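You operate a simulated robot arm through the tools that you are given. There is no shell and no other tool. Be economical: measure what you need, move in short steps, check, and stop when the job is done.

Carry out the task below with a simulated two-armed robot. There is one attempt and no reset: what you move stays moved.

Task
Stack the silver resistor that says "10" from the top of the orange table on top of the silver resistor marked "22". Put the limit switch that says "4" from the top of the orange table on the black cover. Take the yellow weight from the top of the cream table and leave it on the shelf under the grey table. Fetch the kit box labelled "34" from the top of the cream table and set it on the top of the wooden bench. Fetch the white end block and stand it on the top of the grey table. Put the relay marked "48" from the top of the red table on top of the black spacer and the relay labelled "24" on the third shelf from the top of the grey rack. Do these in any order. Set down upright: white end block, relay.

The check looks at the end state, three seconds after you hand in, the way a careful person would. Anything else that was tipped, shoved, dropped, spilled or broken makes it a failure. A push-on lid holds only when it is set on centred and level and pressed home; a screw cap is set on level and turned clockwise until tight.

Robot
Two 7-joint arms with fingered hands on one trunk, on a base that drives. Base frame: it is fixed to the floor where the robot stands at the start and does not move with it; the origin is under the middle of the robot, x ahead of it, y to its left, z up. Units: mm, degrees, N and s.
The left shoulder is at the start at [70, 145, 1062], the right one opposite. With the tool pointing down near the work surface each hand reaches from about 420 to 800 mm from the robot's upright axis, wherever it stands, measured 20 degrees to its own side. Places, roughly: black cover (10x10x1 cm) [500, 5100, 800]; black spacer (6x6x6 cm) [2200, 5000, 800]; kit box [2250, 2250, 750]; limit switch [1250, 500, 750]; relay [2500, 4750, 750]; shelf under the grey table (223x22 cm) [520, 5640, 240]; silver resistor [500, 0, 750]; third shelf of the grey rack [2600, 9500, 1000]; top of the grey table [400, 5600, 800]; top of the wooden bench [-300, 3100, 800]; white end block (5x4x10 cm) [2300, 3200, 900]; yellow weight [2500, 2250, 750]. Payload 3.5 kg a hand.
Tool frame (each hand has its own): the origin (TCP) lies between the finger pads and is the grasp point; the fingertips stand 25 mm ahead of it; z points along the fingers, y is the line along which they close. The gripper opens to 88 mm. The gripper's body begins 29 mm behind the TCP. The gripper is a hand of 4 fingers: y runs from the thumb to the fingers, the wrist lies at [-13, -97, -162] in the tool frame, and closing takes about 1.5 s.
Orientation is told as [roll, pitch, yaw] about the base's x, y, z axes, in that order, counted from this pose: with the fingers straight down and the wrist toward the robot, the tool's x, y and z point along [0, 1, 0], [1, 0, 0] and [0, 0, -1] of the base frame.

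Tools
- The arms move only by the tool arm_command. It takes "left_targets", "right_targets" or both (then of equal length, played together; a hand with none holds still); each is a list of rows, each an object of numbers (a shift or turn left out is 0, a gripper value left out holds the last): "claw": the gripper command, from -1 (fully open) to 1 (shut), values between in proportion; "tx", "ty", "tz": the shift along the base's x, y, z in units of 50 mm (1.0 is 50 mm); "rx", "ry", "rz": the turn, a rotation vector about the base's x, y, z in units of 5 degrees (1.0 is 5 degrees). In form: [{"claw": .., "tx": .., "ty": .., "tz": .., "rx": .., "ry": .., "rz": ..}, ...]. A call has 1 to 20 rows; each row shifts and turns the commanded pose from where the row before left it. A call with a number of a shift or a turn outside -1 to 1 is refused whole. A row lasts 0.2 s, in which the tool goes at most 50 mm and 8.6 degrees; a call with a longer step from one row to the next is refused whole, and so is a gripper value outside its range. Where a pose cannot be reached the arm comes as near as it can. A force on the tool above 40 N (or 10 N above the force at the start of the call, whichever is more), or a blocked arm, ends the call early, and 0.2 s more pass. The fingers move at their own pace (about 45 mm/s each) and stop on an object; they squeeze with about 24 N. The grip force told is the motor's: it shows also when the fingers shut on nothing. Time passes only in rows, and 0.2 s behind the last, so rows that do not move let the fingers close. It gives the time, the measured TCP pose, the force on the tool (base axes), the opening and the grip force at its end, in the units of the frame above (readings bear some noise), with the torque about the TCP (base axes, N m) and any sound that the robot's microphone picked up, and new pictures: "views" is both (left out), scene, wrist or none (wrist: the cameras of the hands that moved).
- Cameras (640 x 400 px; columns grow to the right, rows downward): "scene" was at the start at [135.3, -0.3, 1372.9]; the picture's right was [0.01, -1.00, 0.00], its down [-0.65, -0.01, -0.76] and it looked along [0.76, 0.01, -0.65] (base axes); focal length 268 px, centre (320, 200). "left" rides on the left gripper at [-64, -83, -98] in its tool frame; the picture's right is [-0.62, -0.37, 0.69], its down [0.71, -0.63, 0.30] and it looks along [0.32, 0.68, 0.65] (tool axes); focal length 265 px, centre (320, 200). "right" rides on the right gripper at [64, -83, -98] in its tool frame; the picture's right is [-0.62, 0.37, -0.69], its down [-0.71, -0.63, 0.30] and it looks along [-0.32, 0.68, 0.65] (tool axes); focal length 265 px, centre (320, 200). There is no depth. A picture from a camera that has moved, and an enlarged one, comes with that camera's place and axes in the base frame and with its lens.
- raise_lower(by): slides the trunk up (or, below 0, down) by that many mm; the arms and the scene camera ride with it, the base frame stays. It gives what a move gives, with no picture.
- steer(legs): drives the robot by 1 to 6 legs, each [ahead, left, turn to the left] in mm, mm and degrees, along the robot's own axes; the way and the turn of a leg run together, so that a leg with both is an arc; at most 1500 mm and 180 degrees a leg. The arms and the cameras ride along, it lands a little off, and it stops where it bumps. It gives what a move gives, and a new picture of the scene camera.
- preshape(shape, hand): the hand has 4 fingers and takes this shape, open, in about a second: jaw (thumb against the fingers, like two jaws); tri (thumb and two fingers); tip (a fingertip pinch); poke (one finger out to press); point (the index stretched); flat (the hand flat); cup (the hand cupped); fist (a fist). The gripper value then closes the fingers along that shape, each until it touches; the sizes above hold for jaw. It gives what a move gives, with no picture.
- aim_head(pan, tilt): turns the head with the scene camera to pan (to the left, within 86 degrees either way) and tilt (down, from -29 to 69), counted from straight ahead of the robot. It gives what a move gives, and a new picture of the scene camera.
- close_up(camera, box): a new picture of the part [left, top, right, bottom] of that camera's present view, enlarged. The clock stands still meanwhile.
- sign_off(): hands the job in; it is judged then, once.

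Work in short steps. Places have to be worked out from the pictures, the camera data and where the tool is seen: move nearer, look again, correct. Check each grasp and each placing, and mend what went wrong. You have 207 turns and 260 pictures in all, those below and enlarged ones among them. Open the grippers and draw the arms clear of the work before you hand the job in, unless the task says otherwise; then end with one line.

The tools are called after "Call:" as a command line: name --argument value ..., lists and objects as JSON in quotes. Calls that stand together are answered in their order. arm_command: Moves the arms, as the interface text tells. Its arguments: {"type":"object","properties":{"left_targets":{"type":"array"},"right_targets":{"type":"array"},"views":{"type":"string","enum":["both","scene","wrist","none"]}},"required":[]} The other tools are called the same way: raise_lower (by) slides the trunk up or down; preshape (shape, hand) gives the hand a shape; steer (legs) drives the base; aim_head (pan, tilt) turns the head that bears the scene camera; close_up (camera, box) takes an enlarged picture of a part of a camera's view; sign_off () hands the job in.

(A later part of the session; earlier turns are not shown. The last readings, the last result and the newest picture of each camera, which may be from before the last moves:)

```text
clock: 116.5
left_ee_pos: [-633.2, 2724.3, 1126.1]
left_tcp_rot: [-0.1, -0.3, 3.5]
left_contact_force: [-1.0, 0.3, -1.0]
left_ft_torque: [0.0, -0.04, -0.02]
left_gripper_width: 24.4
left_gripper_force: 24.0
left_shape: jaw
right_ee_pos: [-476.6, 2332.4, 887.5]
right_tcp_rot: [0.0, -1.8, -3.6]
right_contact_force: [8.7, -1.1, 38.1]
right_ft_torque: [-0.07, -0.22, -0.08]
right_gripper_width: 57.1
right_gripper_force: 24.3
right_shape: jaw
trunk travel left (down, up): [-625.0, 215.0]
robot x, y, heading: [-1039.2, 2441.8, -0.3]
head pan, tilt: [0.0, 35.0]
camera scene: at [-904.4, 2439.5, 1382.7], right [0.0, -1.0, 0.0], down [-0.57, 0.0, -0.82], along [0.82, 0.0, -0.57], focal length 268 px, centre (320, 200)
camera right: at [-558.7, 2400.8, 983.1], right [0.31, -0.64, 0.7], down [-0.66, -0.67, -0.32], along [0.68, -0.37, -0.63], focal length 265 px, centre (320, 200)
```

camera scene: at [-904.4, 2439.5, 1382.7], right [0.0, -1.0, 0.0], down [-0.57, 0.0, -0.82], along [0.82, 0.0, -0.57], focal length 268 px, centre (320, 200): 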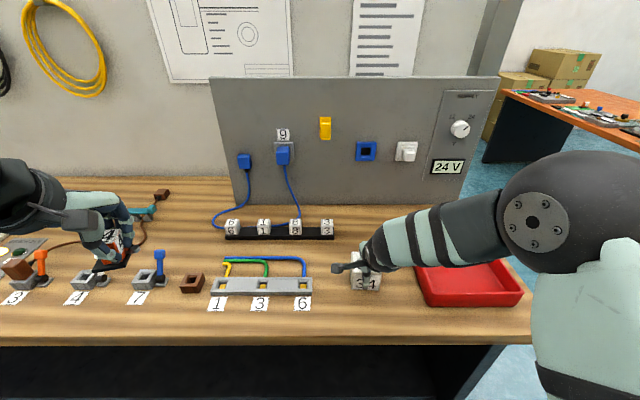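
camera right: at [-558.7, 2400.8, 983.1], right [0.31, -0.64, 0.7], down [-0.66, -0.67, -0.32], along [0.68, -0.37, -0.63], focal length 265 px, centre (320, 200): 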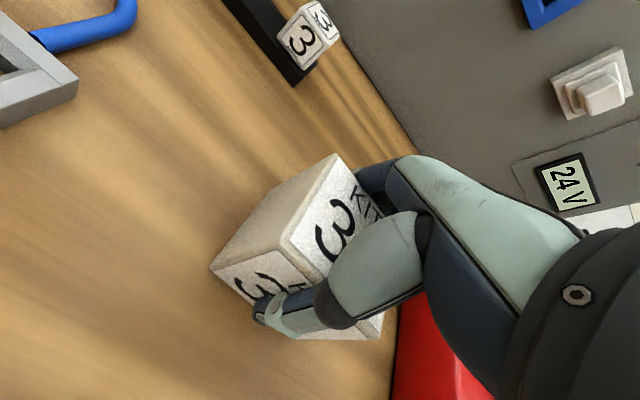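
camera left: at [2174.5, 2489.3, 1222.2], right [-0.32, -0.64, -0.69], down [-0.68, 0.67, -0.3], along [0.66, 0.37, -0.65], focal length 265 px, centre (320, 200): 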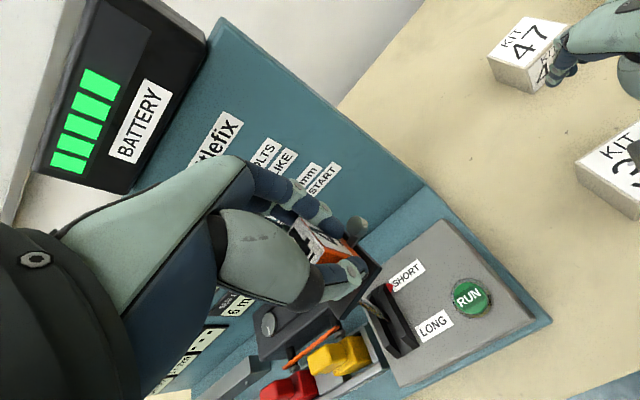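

It is already resting on the bench (38 N up). Ease up 4 mm, release, and lift away.

Call:
arm_command --right_targets '[{"tz": 0.06, "ry": 0.3}, {}, {"claw": -1}, {}, {}, {}, {}, {}, {"tz": 0.3}, {"tz": 0.6}, {"tz": 0.8}, {"tz": 0.8}, {"tz": 0.8}, {}]'

```text
clock: 119.5
left_ee_pos: [-627.5, 2721.7, 1123.8]
left_tcp_rot: [0.0, 0.1, 3.4]
left_contact_force: [0.2, -0.7, -1.3]
left_ft_torque: [-0.01, -0.03, 0.08]
left_gripper_width: 24.2
left_gripper_force: 24.0
left_shape: jaw
right_ee_pos: [-475.3, 2332.4, 1048.8]
right_tcp_rot: [-0.3, 1.3, -3.4]
right_contact_force: [1.0, -0.3, -0.1]
right_ft_torque: [0.02, -0.01, 0.03]
right_gripper_width: 88.2
right_gripper_force: 0.0
right_shape: jaw
trunk travel left (down, up): [-625.0, 215.0]
robot x, y, heading: [-1036.3, 2441.2, 0.0]
head pan, tilt: [0.0, 35.0]
camera scene: at [-898.2, 2438.3, 1381.3], right [0.0, -1.0, 0.0], down [-0.57, 0.0, -0.82], along [0.82, 0.0, -0.57], focal length 268 px, centre (320, 200)
camera right: at [-553.3, 2402.2, 1147.7], right [0.35, -0.64, 0.69], down [-0.68, -0.68, -0.29], along [0.65, -0.37, -0.67], focal length 265 px, centre (320, 200)
```

scene: 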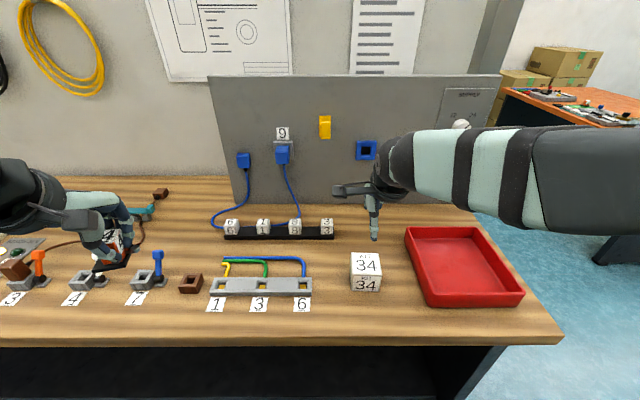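
right: 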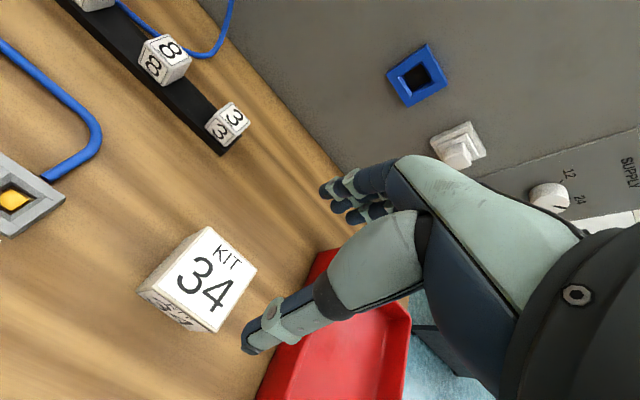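

Kit 34 is placed. Next the limit switch to the black cover: drive around the end of the row and up the aisle, turning to face -x in the open area.

Call:
steer --legs '[[-250, 0, 0], [0, -1300, 0], [1500, 0, 0], [1250, 0, 0], [0, 0, 180]]'

```text
clock: 147.6
left_ee_pos: [1033.5, 838.7, 1124.3]
left_tcp_rot: [0.0, 0.1, -177.6]
left_contact_force: [-0.5, -0.2, -2.0]
left_ft_torque: [0.01, 0.02, 0.01]
left_gripper_width: 23.4
left_gripper_force: 23.8
left_shape: jaw
right_ee_pos: [889.2, 1230.4, 1048.3]
right_tcp_rot: [-0.2, 1.1, 175.6]
right_contact_force: [-0.3, 0.0, 0.3]
right_ft_torque: [-0.04, -0.03, -0.01]
right_gripper_width: 87.7
right_gripper_force: 0.0
right_shape: jaw
trunk travel left (down, up): [-625.0, 215.0]
robot x, y, heading: [1450.9, 1108.0, 178.5]
head pan, tilt: [0.0, 35.0]
camera scene: at [1311.2, 1114.7, 1381.4], right [0.02, 1.0, 0.0], down [0.57, -0.01, -0.82], along [-0.82, 0.02, -0.57], focal length 268 px, centre (320, 200)
```

scene: 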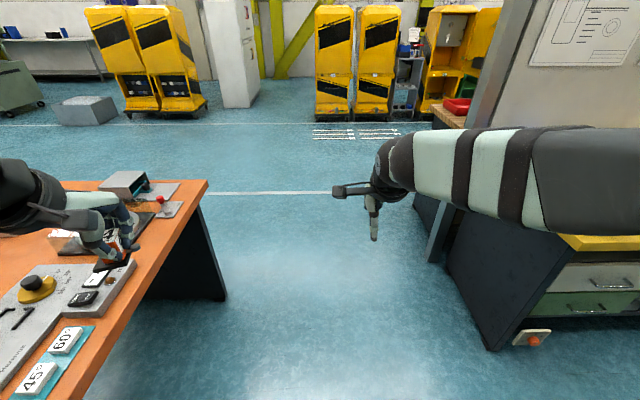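

Clear path. Strafe right (+y) up the aisle.

Call:
steer --legs '[[0, 0, 1.5], [0, -1500, 0], [0, -1500, 0], [0, -500, 0]]'

Call:
aim_head --pan -40 --tilt 30

```text
clock: 165.1
left_ee_pos: [1055.2, 4360.3, 1124.1]
left_tcp_rot: [0.1, 0.0, -176.9]
left_contact_force: [0.2, -0.8, -1.4]
left_ft_torque: [0.03, -0.01, 0.02]
left_gripper_width: 23.3
left_gripper_force: 24.3
left_shape: jaw
right_ee_pos: [906.3, 4750.0, 1049.1]
right_tcp_rot: [-0.1, 1.0, 176.2]
right_contact_force: [0.3, -0.6, -0.8]
right_ft_torque: [0.03, -0.04, 0.01]
right_gripper_width: 87.9
right_gripper_force: 0.1
right_shape: jaw
trunk travel left (down, up): [-625.0, 215.0]
robot x, y, heading: [1464.8, 4640.8, 179.2]
head pan, tilt: [0.0, 35.0]
camera scene: at [1329.2, 4639.3, 1381.4], right [0.01, 1.0, 0.0], down [0.57, -0.01, -0.82], along [-0.82, 0.01, -0.57], focal length 268 px, centre (320, 200)
```

scene: 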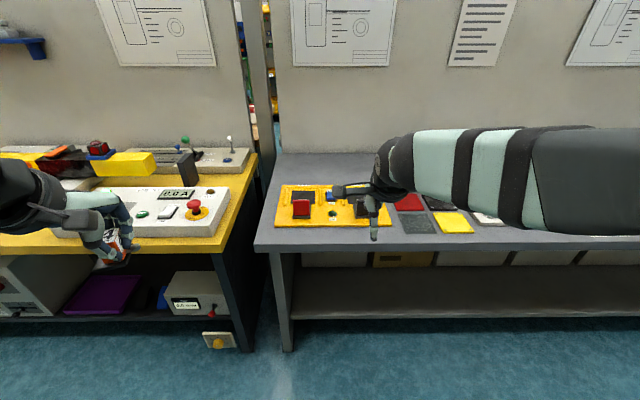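

```text
clock: 166.1
left_ee_pos: [1054.5, 4359.6, 1124.2]
left_tcp_rot: [0.0, 0.0, -176.9]
left_contact_force: [-1.1, 0.7, -1.5]
left_ft_torque: [0.01, 0.01, -0.03]
left_gripper_width: 23.5
left_gripper_force: 23.8
left_shape: jaw
right_ee_pos: [906.8, 4748.8, 1050.1]
right_tcp_rot: [-0.1, 1.0, 176.2]
right_contact_force: [0.1, 0.1, 0.1]
right_ft_torque: [0.01, -0.02, 0.01]
right_gripper_width: 87.8
right_gripper_force: 0.1
right_shape: jaw
trunk travel left (down, up): [-625.0, 215.0]
robot x, y, heading: [1467.8, 4634.4, 179.0]
head pan, tilt: [-40.0, 30.0]
camera scene: at [1348.6, 4697.5, 1389.2], right [0.65, 0.76, 0.0], down [0.38, -0.33, -0.87], along [-0.66, 0.56, -0.5], focal length 268 px, centre (320, 200)
```

scene: 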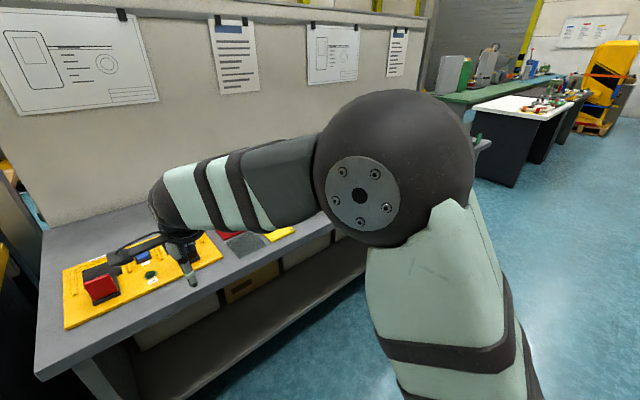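

Grey table is here with coloured covers. I strafe 550 mm further and look straight.

Call:
steer --legs '[[0, -600, 1]]'

Call:
aim_head --pan 0 --tilt 40

```text
clock: 169.6
left_ee_pos: [1062.9, 4971.6, 1124.2]
left_tcp_rot: [0.0, 0.0, -176.2]
left_contact_force: [-0.4, 0.4, -0.9]
left_ft_torque: [0.02, 0.0, -0.03]
left_gripper_width: 23.4
left_gripper_force: 23.9
left_shape: jaw
right_ee_pos: [908.0, 5361.9, 1048.6]
right_tcp_rot: [-0.2, 1.0, 176.8]
right_contact_force: [0.1, 0.5, -0.5]
right_ft_torque: [-0.02, -0.02, 0.0]
right_gripper_width: 87.6
right_gripper_force: 0.1
right_shape: jaw
trunk travel left (down, up): [-625.0, 215.0]
robot x, y, heading: [1468.0, 5256.9, -179.8]
head pan, tilt: [-40.0, 30.0]
camera scene: at [1351.5, 5313.1, 1389.2], right [0.64, 0.77, 0.0], down [0.38, -0.32, -0.87], along [-0.66, 0.56, -0.5], focal length 268 px, centre (320, 200)
```

scene: 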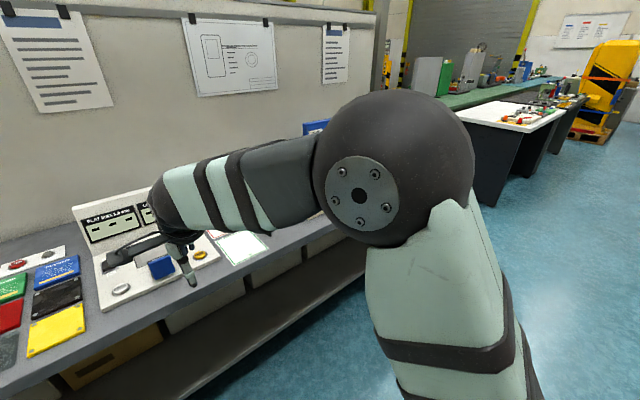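

```text
clock: 170.7
left_ee_pos: [1062.4, 4971.3, 1122.7]
left_tcp_rot: [0.0, 0.1, -176.2]
left_contact_force: [0.3, 0.2, -0.5]
left_ft_torque: [-0.01, 0.03, -0.05]
left_gripper_width: 23.6
left_gripper_force: 24.1
left_shape: jaw
right_ee_pos: [908.3, 5361.1, 1050.4]
right_tcp_rot: [-0.1, 1.0, 176.9]
right_contact_force: [0.3, -0.1, -0.2]
right_ft_torque: [0.0, 0.04, -0.01]
right_gripper_width: 87.9
right_gripper_force: 0.1
right_shape: jaw
trunk travel left (down, up): [-625.0, 215.0]
robot x, y, heading: [1471.1, 5256.2, -180.3]
head pan, tilt: [0.0, 40.0]
camera scene: at [1335.7, 5255.4, 1373.9], right [0.0, 1.0, 0.0], down [0.64, 0.0, -0.77], along [-0.77, 0.0, -0.64], focal length 268 px, centre (320, 200)
```

scene: 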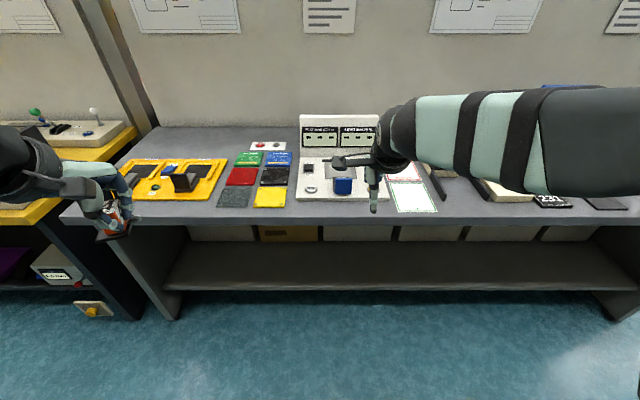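

Call:
close_up --camera "scene" --box '[200, 130, 320, 220]'

Call:
close_up --camera "scene" --box '[320, 130, 640, 330]'

```text
4.44 times, centred on (260, 175) of scene
camera zoom: at [1335.7, 5255.4, 1373.9], right [0.0, 1.0, 0.0], down [0.64, 0.0, -0.77], along [-0.77, 0.0, -0.64], focal length 1189 px, centre (587, 311)
```

zoom: 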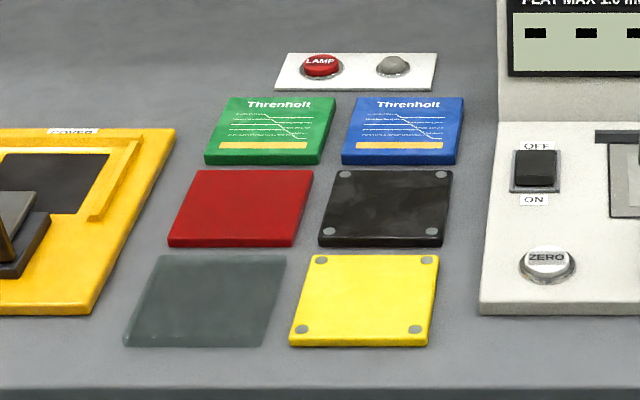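

```text
2.00 times, centred on (480, 230) of scene
camera zoom: at [1335.7, 5255.4, 1373.9], right [0.0, 1.0, 0.0], down [0.64, 0.0, -0.77], along [-0.77, 0.0, -0.64], focal length 535 px, centre (0, 140)
```

zoom: 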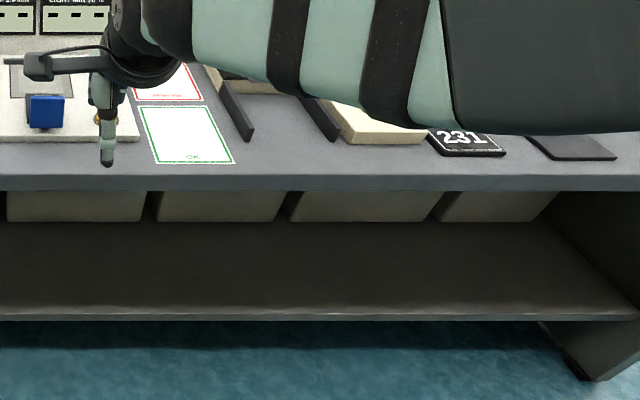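

Black cover located near (581,5100). I draw the right hand back, then drive ahead 320 mm.

Call:
arm_command --right_targets '[{"tx": 0.7, "tz": 0.3}, {"tx": 0.7, "tz": 0.3}, {"tx": 0.7, "tz": 0.3}, {"tx": 0.5, "tz": 0.3}, {}]' --views "none"

Call:
steer --legs '[[320, 0, 0]]'

```text
clock: 171.9
left_ee_pos: [1061.8, 4972.3, 1123.8]
left_tcp_rot: [0.0, 0.1, -176.2]
left_contact_force: [-0.2, -0.1, -1.2]
left_ft_torque: [0.0, -0.02, -0.01]
left_gripper_width: 23.5
left_gripper_force: 23.9
left_shape: jaw
right_ee_pos: [1037.9, 5361.0, 1111.2]
right_tcp_rot: [-0.1, 1.2, 176.9]
right_contact_force: [-0.3, -0.1, 0.4]
right_ft_torque: [0.02, -0.01, -0.05]
right_gripper_width: 87.9
right_gripper_force: 0.0
right_shape: jaw
trunk travel left (down, up): [-625.0, 215.0]
robot x, y, heading: [1469.1, 5258.2, -180.2]
head pan, tilt: [0.0, 40.0]
```

```text
clock: 174.0
left_ee_pos: [747.4, 4971.7, 1123.3]
left_tcp_rot: [-0.1, 0.0, -176.2]
left_contact_force: [-0.3, -0.2, -0.9]
left_ft_torque: [0.02, -0.01, -0.01]
left_gripper_width: 23.8
left_gripper_force: 24.0
left_shape: jaw
right_ee_pos: [723.7, 5360.5, 1109.6]
right_tcp_rot: [-0.2, 1.1, 176.9]
right_contact_force: [0.0, 0.0, 0.2]
right_ft_torque: [-0.04, -0.02, -0.02]
right_gripper_width: 87.9
right_gripper_force: 0.1
right_shape: jaw
trunk travel left (down, up): [-625.0, 215.0]
robot x, y, heading: [1156.6, 5257.9, -179.7]
head pan, tilt: [0.0, 40.0]
camera scene: at [1021.6, 5255.1, 1373.9], right [0.0, 1.0, 0.0], down [0.64, 0.0, -0.77], along [-0.77, 0.0, -0.64], focal length 268 px, centre (320, 200)
```

scene: 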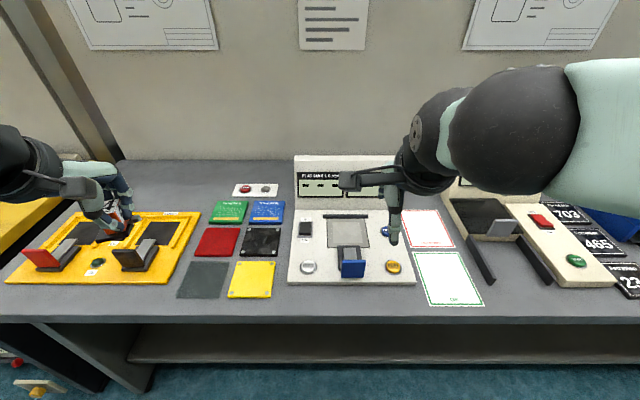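

Zoom for an accurate fix on the black cover.

Call:
close_up --camera "scene" --box '[180, 190, 340, 310]'

Call:
close_up --camera "left" --box '[0, 0, 640, 400]'

```text
3.33 times, centred on (260, 250) of scene
camera zoom: at [1021.6, 5255.1, 1373.9], right [0.0, 1.0, 0.0], down [0.64, 0.0, -0.77], along [-0.77, 0.0, -0.64], focal length 892 px, centre (520, 33)
```

zoom: 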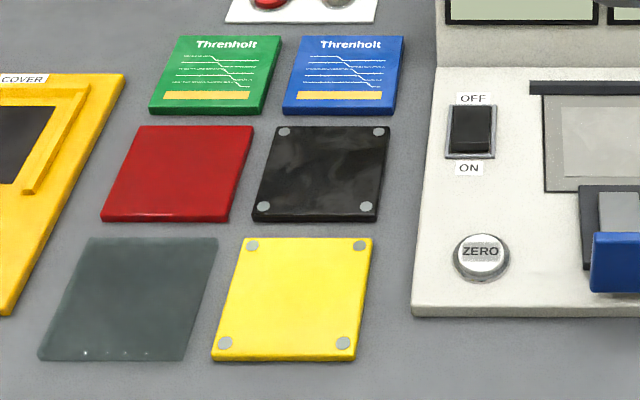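

```text
1.00 times, centred on (320, 200) of left (not enlarged: the box is as wide or as high as the picture)
camera zoom: at [827.7, 5042.1, 1222.6], right [0.33, 0.64, -0.69], down [0.68, -0.67, -0.3], along [-0.66, -0.37, -0.65], focal length 265 px, centre (320, 200)
```

zoom: 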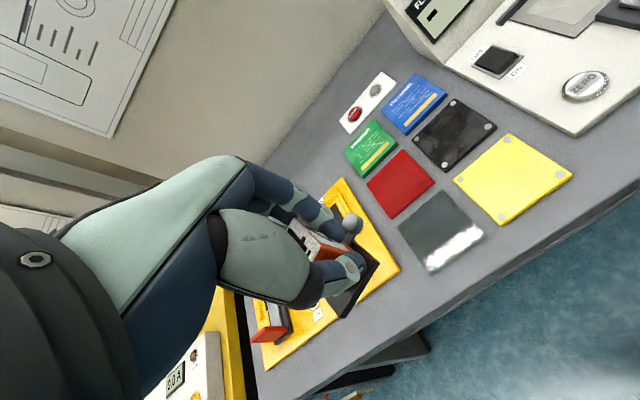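

Cover centre (533,5095), top z≈819. Move the left hand above it at z≈920.

Call:
arm_command --left_targets '[{"tx": -0.72, "ty": 0.43, "rz": -0.13}, {"tx": -0.72, "ty": 0.43, "rz": -0.13}, {"tx": -0.72, "ty": 0.43, "rz": -0.13}, {"tx": -0.71, "ty": 0.43, "rz": -0.13}, {"tx": -0.71, "ty": 0.43, "rz": -0.13}, {"tx": -0.7, "ty": 0.43, "rz": -0.13}, {"tz": -0.9}, {"tz": -0.9}, {"tz": -0.9}, {"tz": -0.9}, {"tz": -0.5}, {}]'

Call:
close_up --camera "scene" --box '[180, 170, 340, 290]'

```text
clock: 176.6
left_ee_pos: [533.5, 5100.3, 921.7]
left_tcp_rot: [0.0, -0.1, 179.9]
left_contact_force: [-0.4, -0.2, -1.0]
left_ft_torque: [0.0, 0.0, 0.01]
left_gripper_width: 23.4
left_gripper_force: 24.1
left_shape: jaw
right_ee_pos: [723.8, 5360.5, 1110.7]
right_tcp_rot: [-0.1, 1.1, 176.9]
right_contact_force: [-0.3, 0.0, 0.1]
right_ft_torque: [0.02, -0.01, -0.01]
right_gripper_width: 88.1
right_gripper_force: 0.1
right_shape: jaw
trunk travel left (down, up): [-625.0, 215.0]
robot x, y, heading: [1153.9, 5257.7, -179.8]
head pan, tilt: [0.0, 40.0]
camera scene: at [1021.2, 5255.1, 1373.9], right [0.0, 1.0, 0.0], down [0.64, 0.0, -0.77], along [-0.77, 0.0, -0.64], focal length 268 px, centre (320, 200)
camera left: at [618.0, 5164.7, 1019.3], right [0.37, 0.62, -0.69], down [0.63, -0.71, -0.3], along [-0.68, -0.32, -0.65], focal length 265 px, centre (320, 200)
```

scene: 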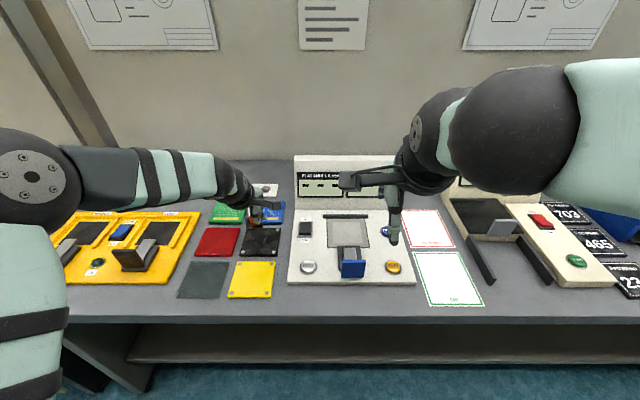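
left: 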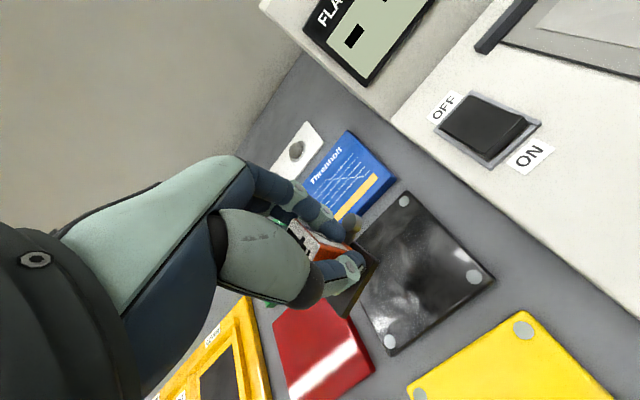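

```text
3.33 times, centred on (260, 230) of scene
camera zoom: at [1021.2, 5255.1, 1373.9], right [0.0, 1.0, 0.0], down [0.64, 0.0, -0.77], along [-0.77, 0.0, -0.64], focal length 892 px, centre (520, 100)
```

zoom: 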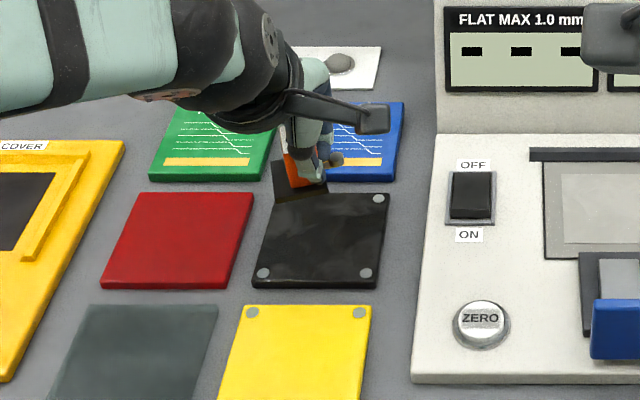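

The switch base projects near (523,5085); shift +8/+10 mm and lower to z≈868, then slowly.

Call:
arm_command --left_targets '[{"tx": 0.16, "ty": 0.2, "tz": -0.4}, {"tz": -0.4}, {"tz": -0.26}, {}]' --views "wrist"

Call:
close_up --camera "scene" --box '[180, 170, 340, 290]'

```text
clock: 177.6
left_ee_pos: [541.8, 5110.9, 866.6]
left_tcp_rot: [0.1, 0.0, 179.8]
left_contact_force: [-0.5, 1.0, -1.2]
left_ft_torque: [0.0, 0.01, 0.02]
left_gripper_width: 23.5
left_gripper_force: 23.8
left_shape: jaw
right_ee_pos: [723.6, 5360.2, 1110.4]
right_tcp_rot: [-0.1, 1.1, 176.9]
right_contact_force: [0.6, 0.3, -1.0]
right_ft_torque: [0.02, 0.02, 0.05]
right_gripper_width: 87.6
right_gripper_force: 0.2
right_shape: jaw
trunk travel left (down, up): [-625.0, 215.0]
robot x, y, heading: [1156.4, 5259.9, -179.9]
head pan, tilt: [0.0, 40.0]
camera left: at [625.2, 5175.2, 965.2], right [0.37, 0.62, -0.69], down [0.63, -0.72, -0.3], along [-0.68, -0.32, -0.65], focal length 265 px, centre (320, 200)
```

left: 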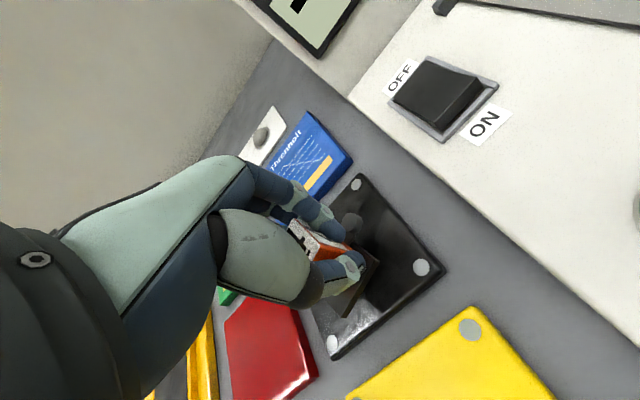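

```text
3.33 times, centred on (260, 230) of scene
camera zoom: at [1021.0, 5255.3, 1373.9], right [0.0, 1.0, 0.0], down [0.64, 0.0, -0.77], along [-0.77, 0.0, -0.64], focal length 892 px, centre (520, 100)
```

zoom: 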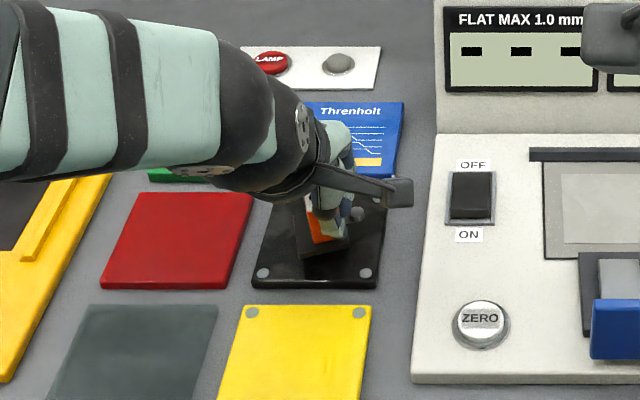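

Well centred over the cover. Lower slowly until contact.

Call:
arm_command --left_targets '[{"tz": -0.1}, {"tz": -0.08}, {"tz": -0.08}, {}]' --views "wrist"

```text
clock: 178.6
left_ee_pos: [539.9, 5111.7, 852.0]
left_tcp_rot: [0.0, 0.1, 179.9]
left_contact_force: [-0.3, 0.6, -1.1]
left_ft_torque: [0.0, 0.01, 0.01]
left_gripper_width: 23.3
left_gripper_force: 24.1
left_shape: jaw
right_ee_pos: [723.1, 5360.2, 1109.6]
right_tcp_rot: [-0.2, 1.1, 176.8]
right_contact_force: [0.0, -0.1, 0.6]
right_ft_torque: [-0.01, 0.0, 0.03]
right_gripper_width: 87.8
right_gripper_force: 0.1
right_shape: jaw
trunk travel left (down, up): [-625.0, 215.0]
robot x, y, heading: [1151.8, 5259.3, -180.0]
head pan, tilt: [0.0, 40.0]
camera left: at [624.1, 5175.3, 951.4], right [0.37, 0.62, -0.69], down [0.63, -0.72, -0.3], along [-0.68, -0.32, -0.65], focal length 265 px, centre (320, 200)
```

left: 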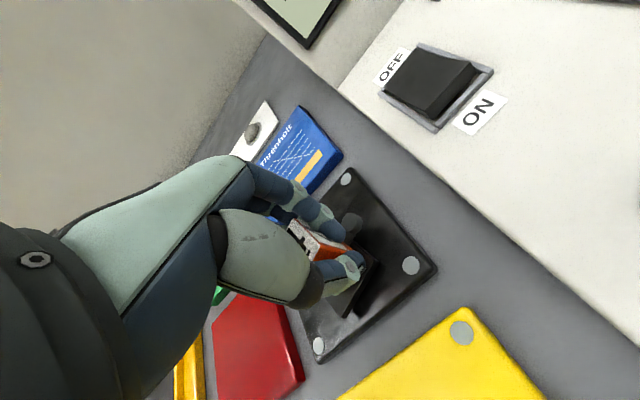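

No contact yet; continue slowly.

Call:
arm_command --left_targets '[{"tz": -0.1}, {"tz": -0.06}, {"tz": -0.06}, {}]' --views "none"

Call:
close_up --camera "scene" --box '[180, 170, 340, 290]'

```text
clock: 179.6
left_ee_pos: [541.3, 5111.3, 846.4]
left_tcp_rot: [0.0, -0.5, 179.9]
left_contact_force: [-3.6, -1.0, 16.0]
left_ft_torque: [-0.15, 0.38, -0.04]
left_gripper_width: 23.9
left_gripper_force: 23.6
left_shape: jaw
right_ee_pos: [725.4, 5360.3, 1111.3]
right_tcp_rot: [-0.2, 1.0, 176.9]
right_contact_force: [0.0, -0.6, -0.4]
right_ft_torque: [-0.01, 0.0, 0.0]
right_gripper_width: 87.8
right_gripper_force: 0.0
right_shape: jaw
trunk travel left (down, up): [-625.0, 215.0]
robot x, y, heading: [1155.2, 5255.4, -179.9]
head pan, tilt: [0.0, 40.0]
```

```text
3.33 times, centred on (260, 230) of scene
camera zoom: at [1023.4, 5255.9, 1374.3], right [0.0, 1.0, 0.0], down [0.64, 0.0, -0.77], along [-0.77, 0.0, -0.64], focal length 892 px, centre (520, 100)
```

zoom: 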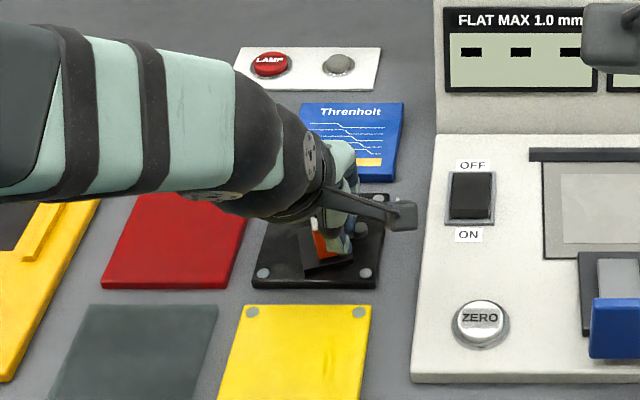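

Contact. I lift slightly, centre it 10 mm further back, set it down, release and rise.

Call:
arm_command --left_targets '[{"tz": 0.2}, {"tx": -0.2}, {"tz": -0.1}, {"tz": -0.08}, {}, {"claw": -0.3}, {}, {}, {}, {"tz": 0.3}, {"tz": 0.5}, {"tz": 0.8}, {"tz": 0.9}, {"tz": 0.9}]' --views "wrist"

Call:
close_up --camera "scene" --box '[180, 170, 340, 290]'

```text
clock: 182.6
left_ee_pos: [530.7, 5112.8, 1011.7]
left_tcp_rot: [0.0, 0.0, 180.0]
left_contact_force: [0.2, 0.6, -1.0]
left_ft_torque: [-0.04, 0.01, -0.02]
left_gripper_width: 56.9
left_gripper_force: 0.1
left_shape: jaw
right_ee_pos: [723.9, 5360.0, 1110.6]
right_tcp_rot: [-0.2, 1.1, 176.8]
right_contact_force: [1.2, -0.2, 0.6]
right_ft_torque: [0.0, -0.01, -0.01]
right_gripper_width: 88.2
right_gripper_force: 0.0
right_shape: jaw
trunk travel left (down, up): [-625.0, 215.0]
robot x, y, heading: [1154.0, 5256.8, -179.9]
head pan, tilt: [0.0, 40.0]
camera left: at [614.4, 5177.1, 1110.9], right [0.37, 0.62, -0.69], down [0.63, -0.72, -0.3], along [-0.68, -0.32, -0.65], focal length 265 px, centre (320, 200)
```

left: 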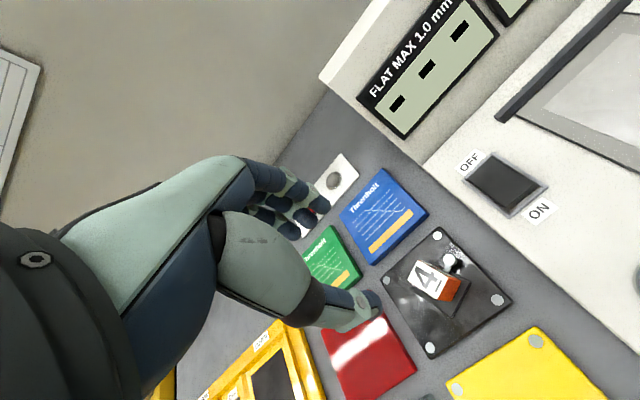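

```text
3.33 times, centred on (260, 230) of scene
camera zoom: at [1022.2, 5255.6, 1373.9], right [0.0, 1.0, 0.0], down [0.64, 0.0, -0.77], along [-0.77, 0.0, -0.64], focal length 892 px, centre (520, 100)
```

zoom: 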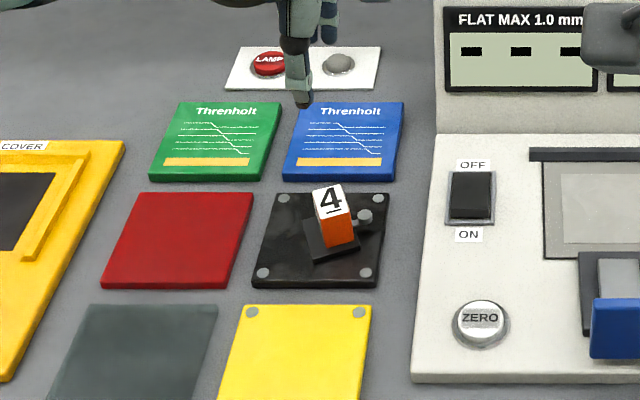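

Limit switch is on the cover. Now the relays: retract the left hand, back off, turn around to face the red table and strafe to y≈4900.

Call:
arm_command --left_targets '[{"tx": 0.7, "tz": 0.5, "claw": -1}, {"tx": 0.8, "tz": 0.5, "ty": -0.3}, {"tx": 0.8, "tz": 0.5, "ty": -0.3}, {"tx": 0.8, "ty": -0.3}, {"tx": 0.6, "ty": -0.3}, {}]' --views "none"

Call:
steer --legs '[[-330, 0, 0], [0, 300, 0], [0, 0, 180]]'

Call:
aim_head --pan 0 --tilt 30

```text
clock: 184.0
left_ee_pos: [716.3, 5053.6, 1088.3]
left_tcp_rot: [0.2, 0.0, 179.9]
left_contact_force: [-0.5, -0.3, 0.3]
left_ft_torque: [0.03, -0.02, 0.02]
left_gripper_width: 87.6
left_gripper_force: 0.1
left_shape: jaw
right_ee_pos: [723.8, 5360.5, 1110.2]
right_tcp_rot: [-0.2, 1.1, 176.8]
right_contact_force: [-0.3, 0.2, -0.2]
right_ft_torque: [0.01, 0.02, -0.04]
right_gripper_width: 88.1
right_gripper_force: 0.0
right_shape: jaw
trunk travel left (down, up): [-625.0, 215.0]
robot x, y, heading: [1155.3, 5256.4, -179.6]
head pan, tilt: [0.0, 40.0]
```

```text
clock: 195.2
left_ee_pos: [1921.3, 5168.4, 1089.0]
left_tcp_rot: [0.1, 0.0, 1.9]
left_contact_force: [-0.2, -1.1, -0.1]
left_ft_torque: [0.02, -0.02, 0.01]
left_gripper_width: 87.5
left_gripper_force: 0.0
left_shape: jaw
right_ee_pos: [1926.0, 4861.4, 1109.9]
right_tcp_rot: [-0.2, 1.1, -1.2]
right_contact_force: [0.1, 1.0, 0.3]
right_ft_torque: [-0.02, 0.03, 0.0]
right_gripper_width: 87.6
right_gripper_force: 0.1
right_shape: jaw
trunk travel left (down, up): [-625.0, 215.0]
robot x, y, heading: [1488.4, 4952.7, 1.8]
head pan, tilt: [0.0, 40.0]
camera scene: at [1624.4, 4954.6, 1373.9], right [0.03, -1.0, 0.0], down [-0.64, -0.02, -0.77], along [0.77, 0.03, -0.64], focal length 268 px, centre (320, 200)
```

scene: 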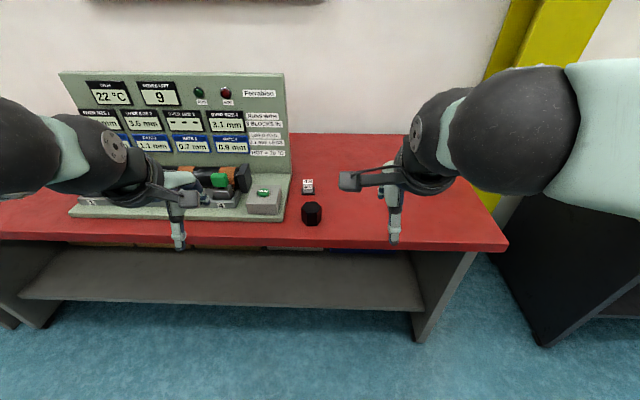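

```text
clock: 196.0
left_ee_pos: [1921.2, 5169.3, 1088.6]
left_tcp_rot: [0.0, 0.0, 1.9]
left_contact_force: [-0.1, -0.3, -0.2]
left_ft_torque: [0.0, 0.02, -0.02]
left_gripper_width: 87.7
left_gripper_force: 0.2
left_shape: jaw
right_ee_pos: [1925.4, 4862.3, 1110.7]
right_tcp_rot: [-0.2, 1.1, -1.2]
right_contact_force: [0.4, -0.1, 0.5]
right_ft_torque: [0.01, 0.0, -0.03]
right_gripper_width: 88.0
right_gripper_force: 0.1
right_shape: jaw
trunk travel left (down, up): [-625.0, 215.0]
robot x, y, heading: [1487.5, 4955.1, 1.7]
head pan, tilt: [0.0, 30.0]
camera scene: at [1629.8, 4954.8, 1389.2], right [0.03, -1.0, 0.0], down [-0.5, -0.02, -0.87], along [0.87, 0.03, -0.5], focal length 268 px, centre (320, 200)
```

scene: 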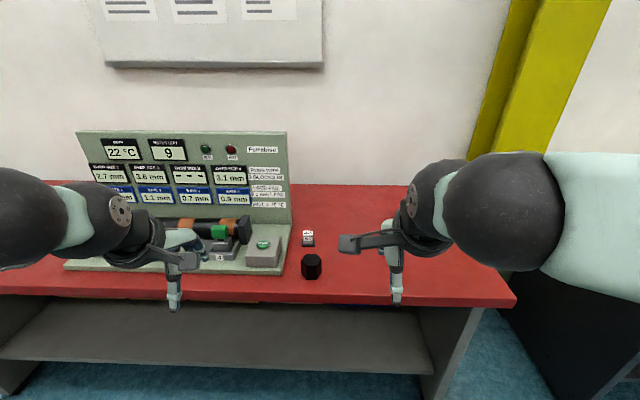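

Black spacer at ≈(2200,5000); a relay behind it. Raise the right hand view aside and zoom.

Call:
close_up --camera "scene" --box '[270, 220, 350, 290]'

Call:
steer --legs '[[0, -250, -1.7]]'

```text
5.71 times, centred on (310, 255) of scene
camera zoom: at [1629.8, 4954.8, 1389.2], right [0.03, -1.0, 0.0], down [-0.5, -0.02, -0.87], along [0.87, 0.03, -0.5], focal length 1529 px, centre (377, -114)
```

zoom: 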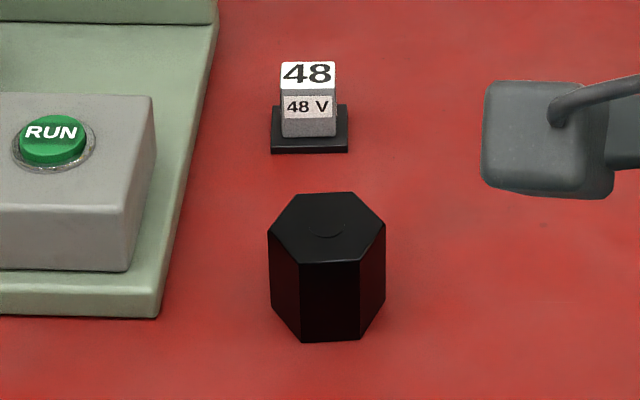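

```text
clock: 197.8
left_ee_pos: [1931.0, 4916.5, 1087.7]
left_tcp_rot: [0.0, 0.0, 0.9]
left_contact_force: [-0.6, 0.3, -0.1]
left_ft_torque: [-0.03, -0.02, 0.03]
left_gripper_width: 88.0
left_gripper_force: 0.1
left_shape: jaw
right_ee_pos: [1929.6, 4609.2, 1109.9]
right_tcp_rot: [-0.3, 1.1, -2.1]
right_contact_force: [0.0, -0.2, 0.8]
right_ft_torque: [-0.01, -0.01, 0.04]
right_gripper_width: 87.9
right_gripper_force: 0.0
right_shape: jaw
trunk travel left (down, up): [-625.0, 215.0]
robot x, y, heading: [1496.3, 4703.3, 1.1]
head pan, tilt: [0.0, 30.0]
camera scene: at [1636.0, 4707.4, 1389.2], right [0.02, -1.0, 0.0], down [-0.5, -0.01, -0.87], along [0.87, 0.01, -0.5], focal length 268 px, centre (320, 200)
```

scene: 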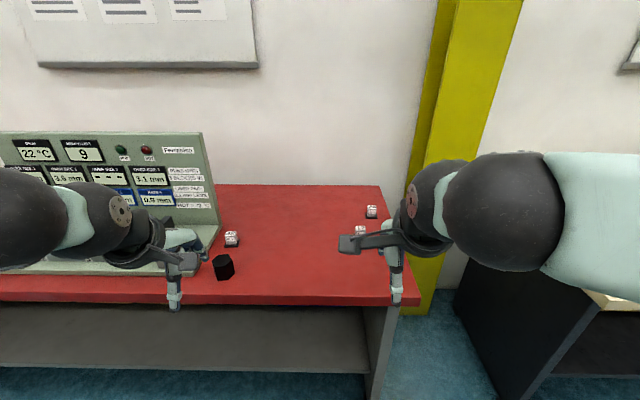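

Relay 48 at ≈(2381,5020); others near (2405,4576) and (2531,4514). I approach to (1800,4870) to use the left hand.

Call:
steer --legs '[[0, 160, -1.1], [300, 0, 0]]'

Call:
aim_head --pan 0 --tilt 45

```text
clock: 200.8
left_ee_pos: [2227.5, 5068.4, 1089.3]
left_tcp_rot: [-0.1, -0.1, -0.1]
left_contact_force: [0.1, 0.1, -0.2]
left_ft_torque: [0.03, -0.01, 0.01]
left_gripper_width: 87.6
left_gripper_force: 0.1
left_shape: jaw
right_ee_pos: [2221.4, 4762.7, 1110.4]
right_tcp_rot: [-0.1, 1.1, -3.1]
right_contact_force: [-0.3, 1.2, -0.1]
right_ft_torque: [0.01, 0.02, -0.01]
right_gripper_width: 87.9
right_gripper_force: 0.0
right_shape: jaw
trunk travel left (down, up): [-625.0, 215.0]
robot x, y, heading: [1789.6, 4862.5, 0.1]
head pan, tilt: [0.0, 30.0]
camera scene: at [1929.8, 4864.4, 1389.3], right [0.0, -1.0, 0.0], down [-0.5, 0.0, -0.87], along [0.87, 0.0, -0.5], focal length 268 px, centre (320, 200)
```

scene: 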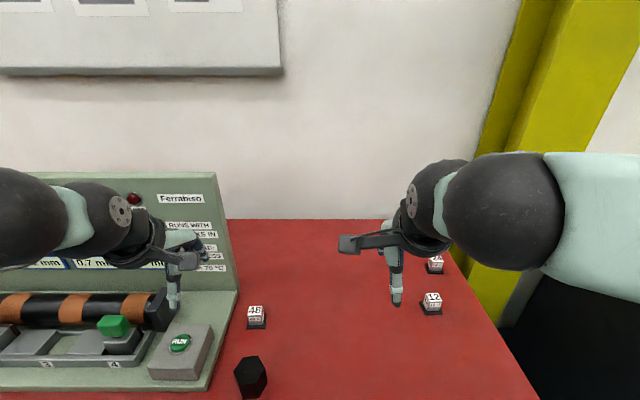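

```text
clock: 201.6
left_ee_pos: [2228.4, 5069.4, 1088.4]
left_tcp_rot: [0.0, 0.0, -0.1]
left_contact_force: [0.8, -0.3, 0.2]
left_ft_torque: [0.0, -0.01, -0.02]
left_gripper_width: 87.8
left_gripper_force: 0.0
left_shape: jaw
right_ee_pos: [2222.0, 4762.4, 1110.3]
right_tcp_rot: [-0.2, 1.1, -3.2]
right_contact_force: [0.4, 0.3, 1.3]
right_ft_torque: [0.01, -0.03, 0.0]
right_gripper_width: 87.7
right_gripper_force: 0.0
right_shape: jaw
trunk travel left (down, up): [-625.0, 215.0]
robot x, y, heading: [1791.2, 4863.9, 0.0]
head pan, tilt: [0.0, 45.0]
camera scene: at [1921.7, 4864.6, 1366.6], right [0.0, -1.0, 0.0], down [-0.71, 0.0, -0.71], along [0.71, 0.0, -0.71], focal length 268 px, centre (320, 200)
```

scene: 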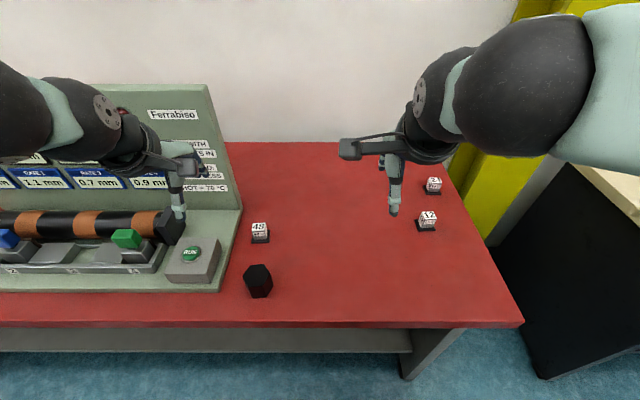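

Call:
close_up --camera "scene" --box '[220, 210, 300, 310]'

Call:
close_up --camera "scene" --box '[390, 160, 470, 240]'

```text
4.00 times, centred on (260, 260) of scene
camera zoom: at [1921.7, 4864.6, 1366.6], right [0.0, -1.0, 0.0], down [-0.71, 0.0, -0.71], along [0.71, 0.0, -0.71], focal length 1070 px, centre (560, -40)
```

zoom: 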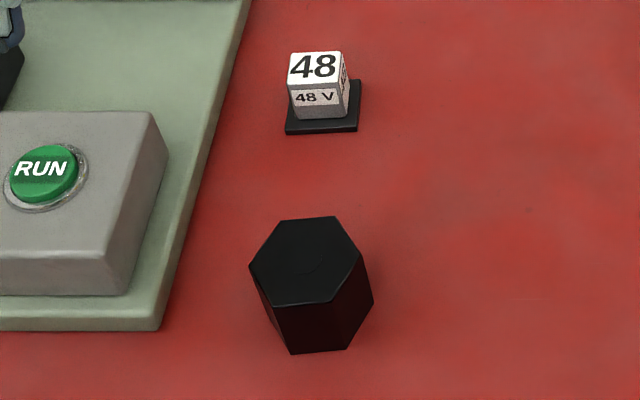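

```text
5.00 times, centred on (430, 200) of scene
camera zoom: at [1921.7, 4864.6, 1366.6], right [0.0, -1.0, 0.0], down [-0.71, 0.0, -0.71], along [0.71, 0.0, -0.71], focal length 1338 px, centre (-230, 200)
```

zoom: 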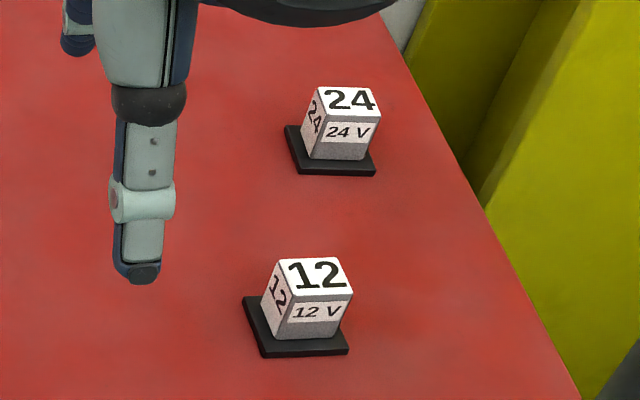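

Relay 24 is the back right one. Move the left hand above relay 48 at z≈930 and triangulate.

Call:
arm_command --left_targets '[{"tx": 0.8, "ty": -0.35, "claw": -0.1}, {"tx": 0.8, "ty": -0.35}, {"tx": 0.74, "ty": -0.36}, {"tz": -0.9}, {"tz": -0.9}, {"tz": -0.9}, {"tz": -0.45}, {}]'

Call:
close_up --camera "left" --box '[240, 130, 560, 370]'

```text
clock: 203.4
left_ee_pos: [2347.7, 5011.6, 929.7]
left_tcp_rot: [0.0, 0.0, 0.0]
left_contact_force: [0.6, 0.2, -1.1]
left_ft_torque: [-0.02, -0.02, -0.02]
left_gripper_width: 48.7
left_gripper_force: 0.0
left_shape: jaw
right_ee_pos: [2221.3, 4761.7, 1110.0]
right_tcp_rot: [-0.2, 1.2, -3.1]
right_contact_force: [0.2, -0.1, -0.7]
right_ft_torque: [0.0, 0.0, 0.02]
right_gripper_width: 88.0
right_gripper_force: 0.2
right_shape: jaw
trunk travel left (down, up): [-625.0, 215.0]
robot x, y, heading: [1792.8, 4862.3, 0.2]
head pan, tilt: [0.0, 45.0]
camera scene: at [1921.2, 4864.3, 1366.6], right [0.0, -1.0, 0.0], down [-0.71, 0.0, -0.71], along [0.71, 0.0, -0.71], focal length 268 px, centre (320, 200)
camera left: at [2264.6, 4949.0, 1028.3], right [-0.37, -0.62, -0.69], down [-0.63, 0.72, -0.3], along [0.68, 0.32, -0.65], focal length 265 px, centre (320, 200)
```

scene: 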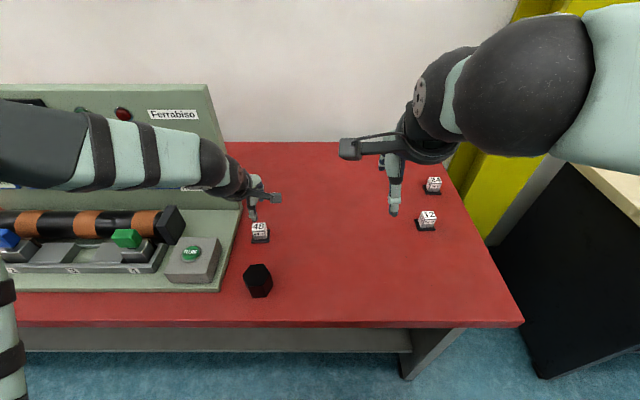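
left: 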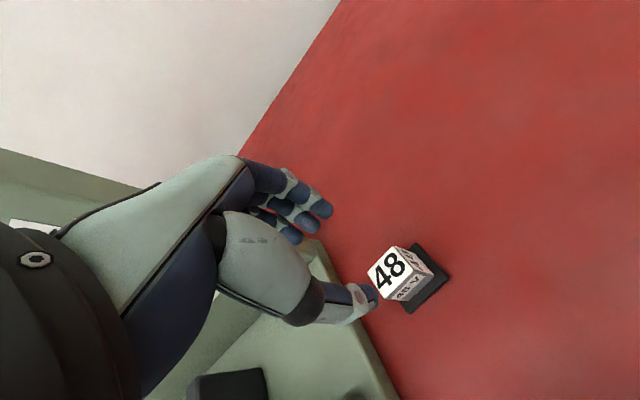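

```text
1.67 times, centred on (400, 250) of left
camera zoom: at [2264.6, 4949.0, 1028.3], right [-0.37, -0.62, -0.69], down [-0.63, 0.72, -0.3], along [0.68, 0.32, -0.65], focal length 442 px, centre (187, 117)
```

zoom: 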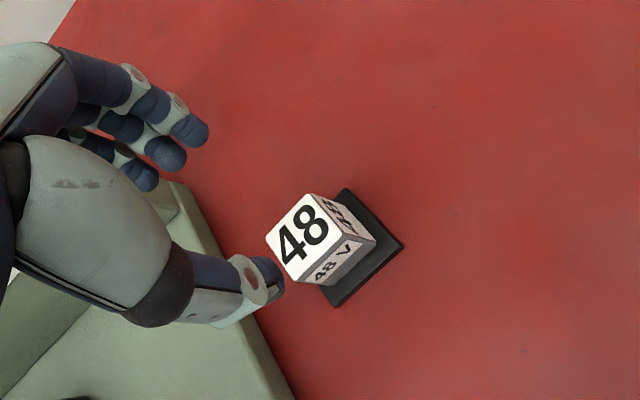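

Relay 48: top centre ≈(2347,5017,847). Open a little wider, shift 5 mm, turn 2.5°, descend to TCP 842 and check.

Call:
arm_command --left_targets '[{"claw": -0.35, "ty": 0.1, "rz": 0.5, "tz": -0.6}, {"tz": -0.5}, {}]' --views "wrist"

Call:
close_up --camera "scene" --box '[220, 190, 300, 250]'

```text
clock: 204.2
left_ee_pos: [2345.6, 5018.9, 874.7]
left_tcp_rot: [0.1, -0.1, 2.4]
left_contact_force: [-0.5, -0.3, -0.2]
left_ft_torque: [-0.03, -0.02, -0.01]
left_gripper_width: 58.9
left_gripper_force: 0.1
left_shape: jaw
right_ee_pos: [2220.7, 4761.4, 1111.4]
right_tcp_rot: [-0.1, 1.1, -3.1]
right_contact_force: [0.1, 0.3, -0.4]
right_ft_torque: [0.04, -0.01, -0.04]
right_gripper_width: 87.9
right_gripper_force: 0.1
right_shape: jaw
trunk travel left (down, up): [-625.0, 215.0]
robot x, y, heading: [1789.3, 4864.2, 0.2]
head pan, tilt: [0.0, 45.0]
camera left: at [2266.1, 4951.5, 972.2], right [-0.34, -0.64, -0.69], down [-0.66, 0.69, -0.3], along [0.67, 0.35, -0.65], focal length 265 px, centre (320, 200)
```

left: 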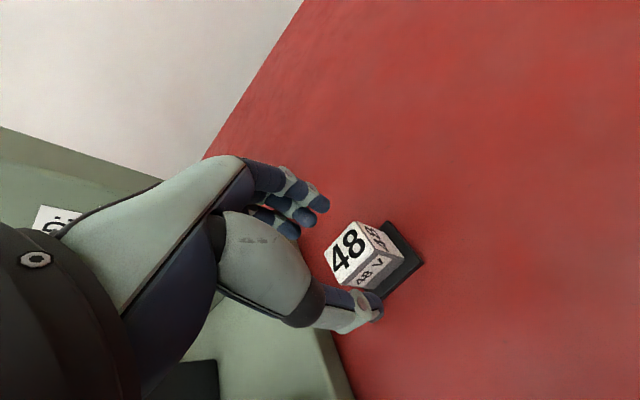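

```text
6.67 times, centred on (260, 220) of scene
camera zoom: at [1920.9, 4864.5, 1366.7], right [0.0, -1.0, 0.0], down [-0.71, 0.0, -0.71], along [0.71, 0.0, -0.71], focal length 1783 px, centre (720, 67)
```

zoom: 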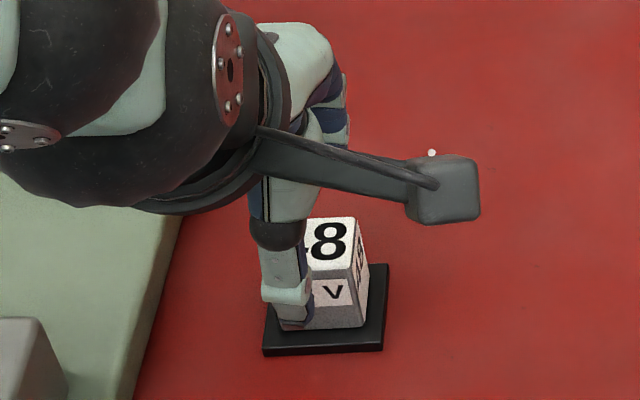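

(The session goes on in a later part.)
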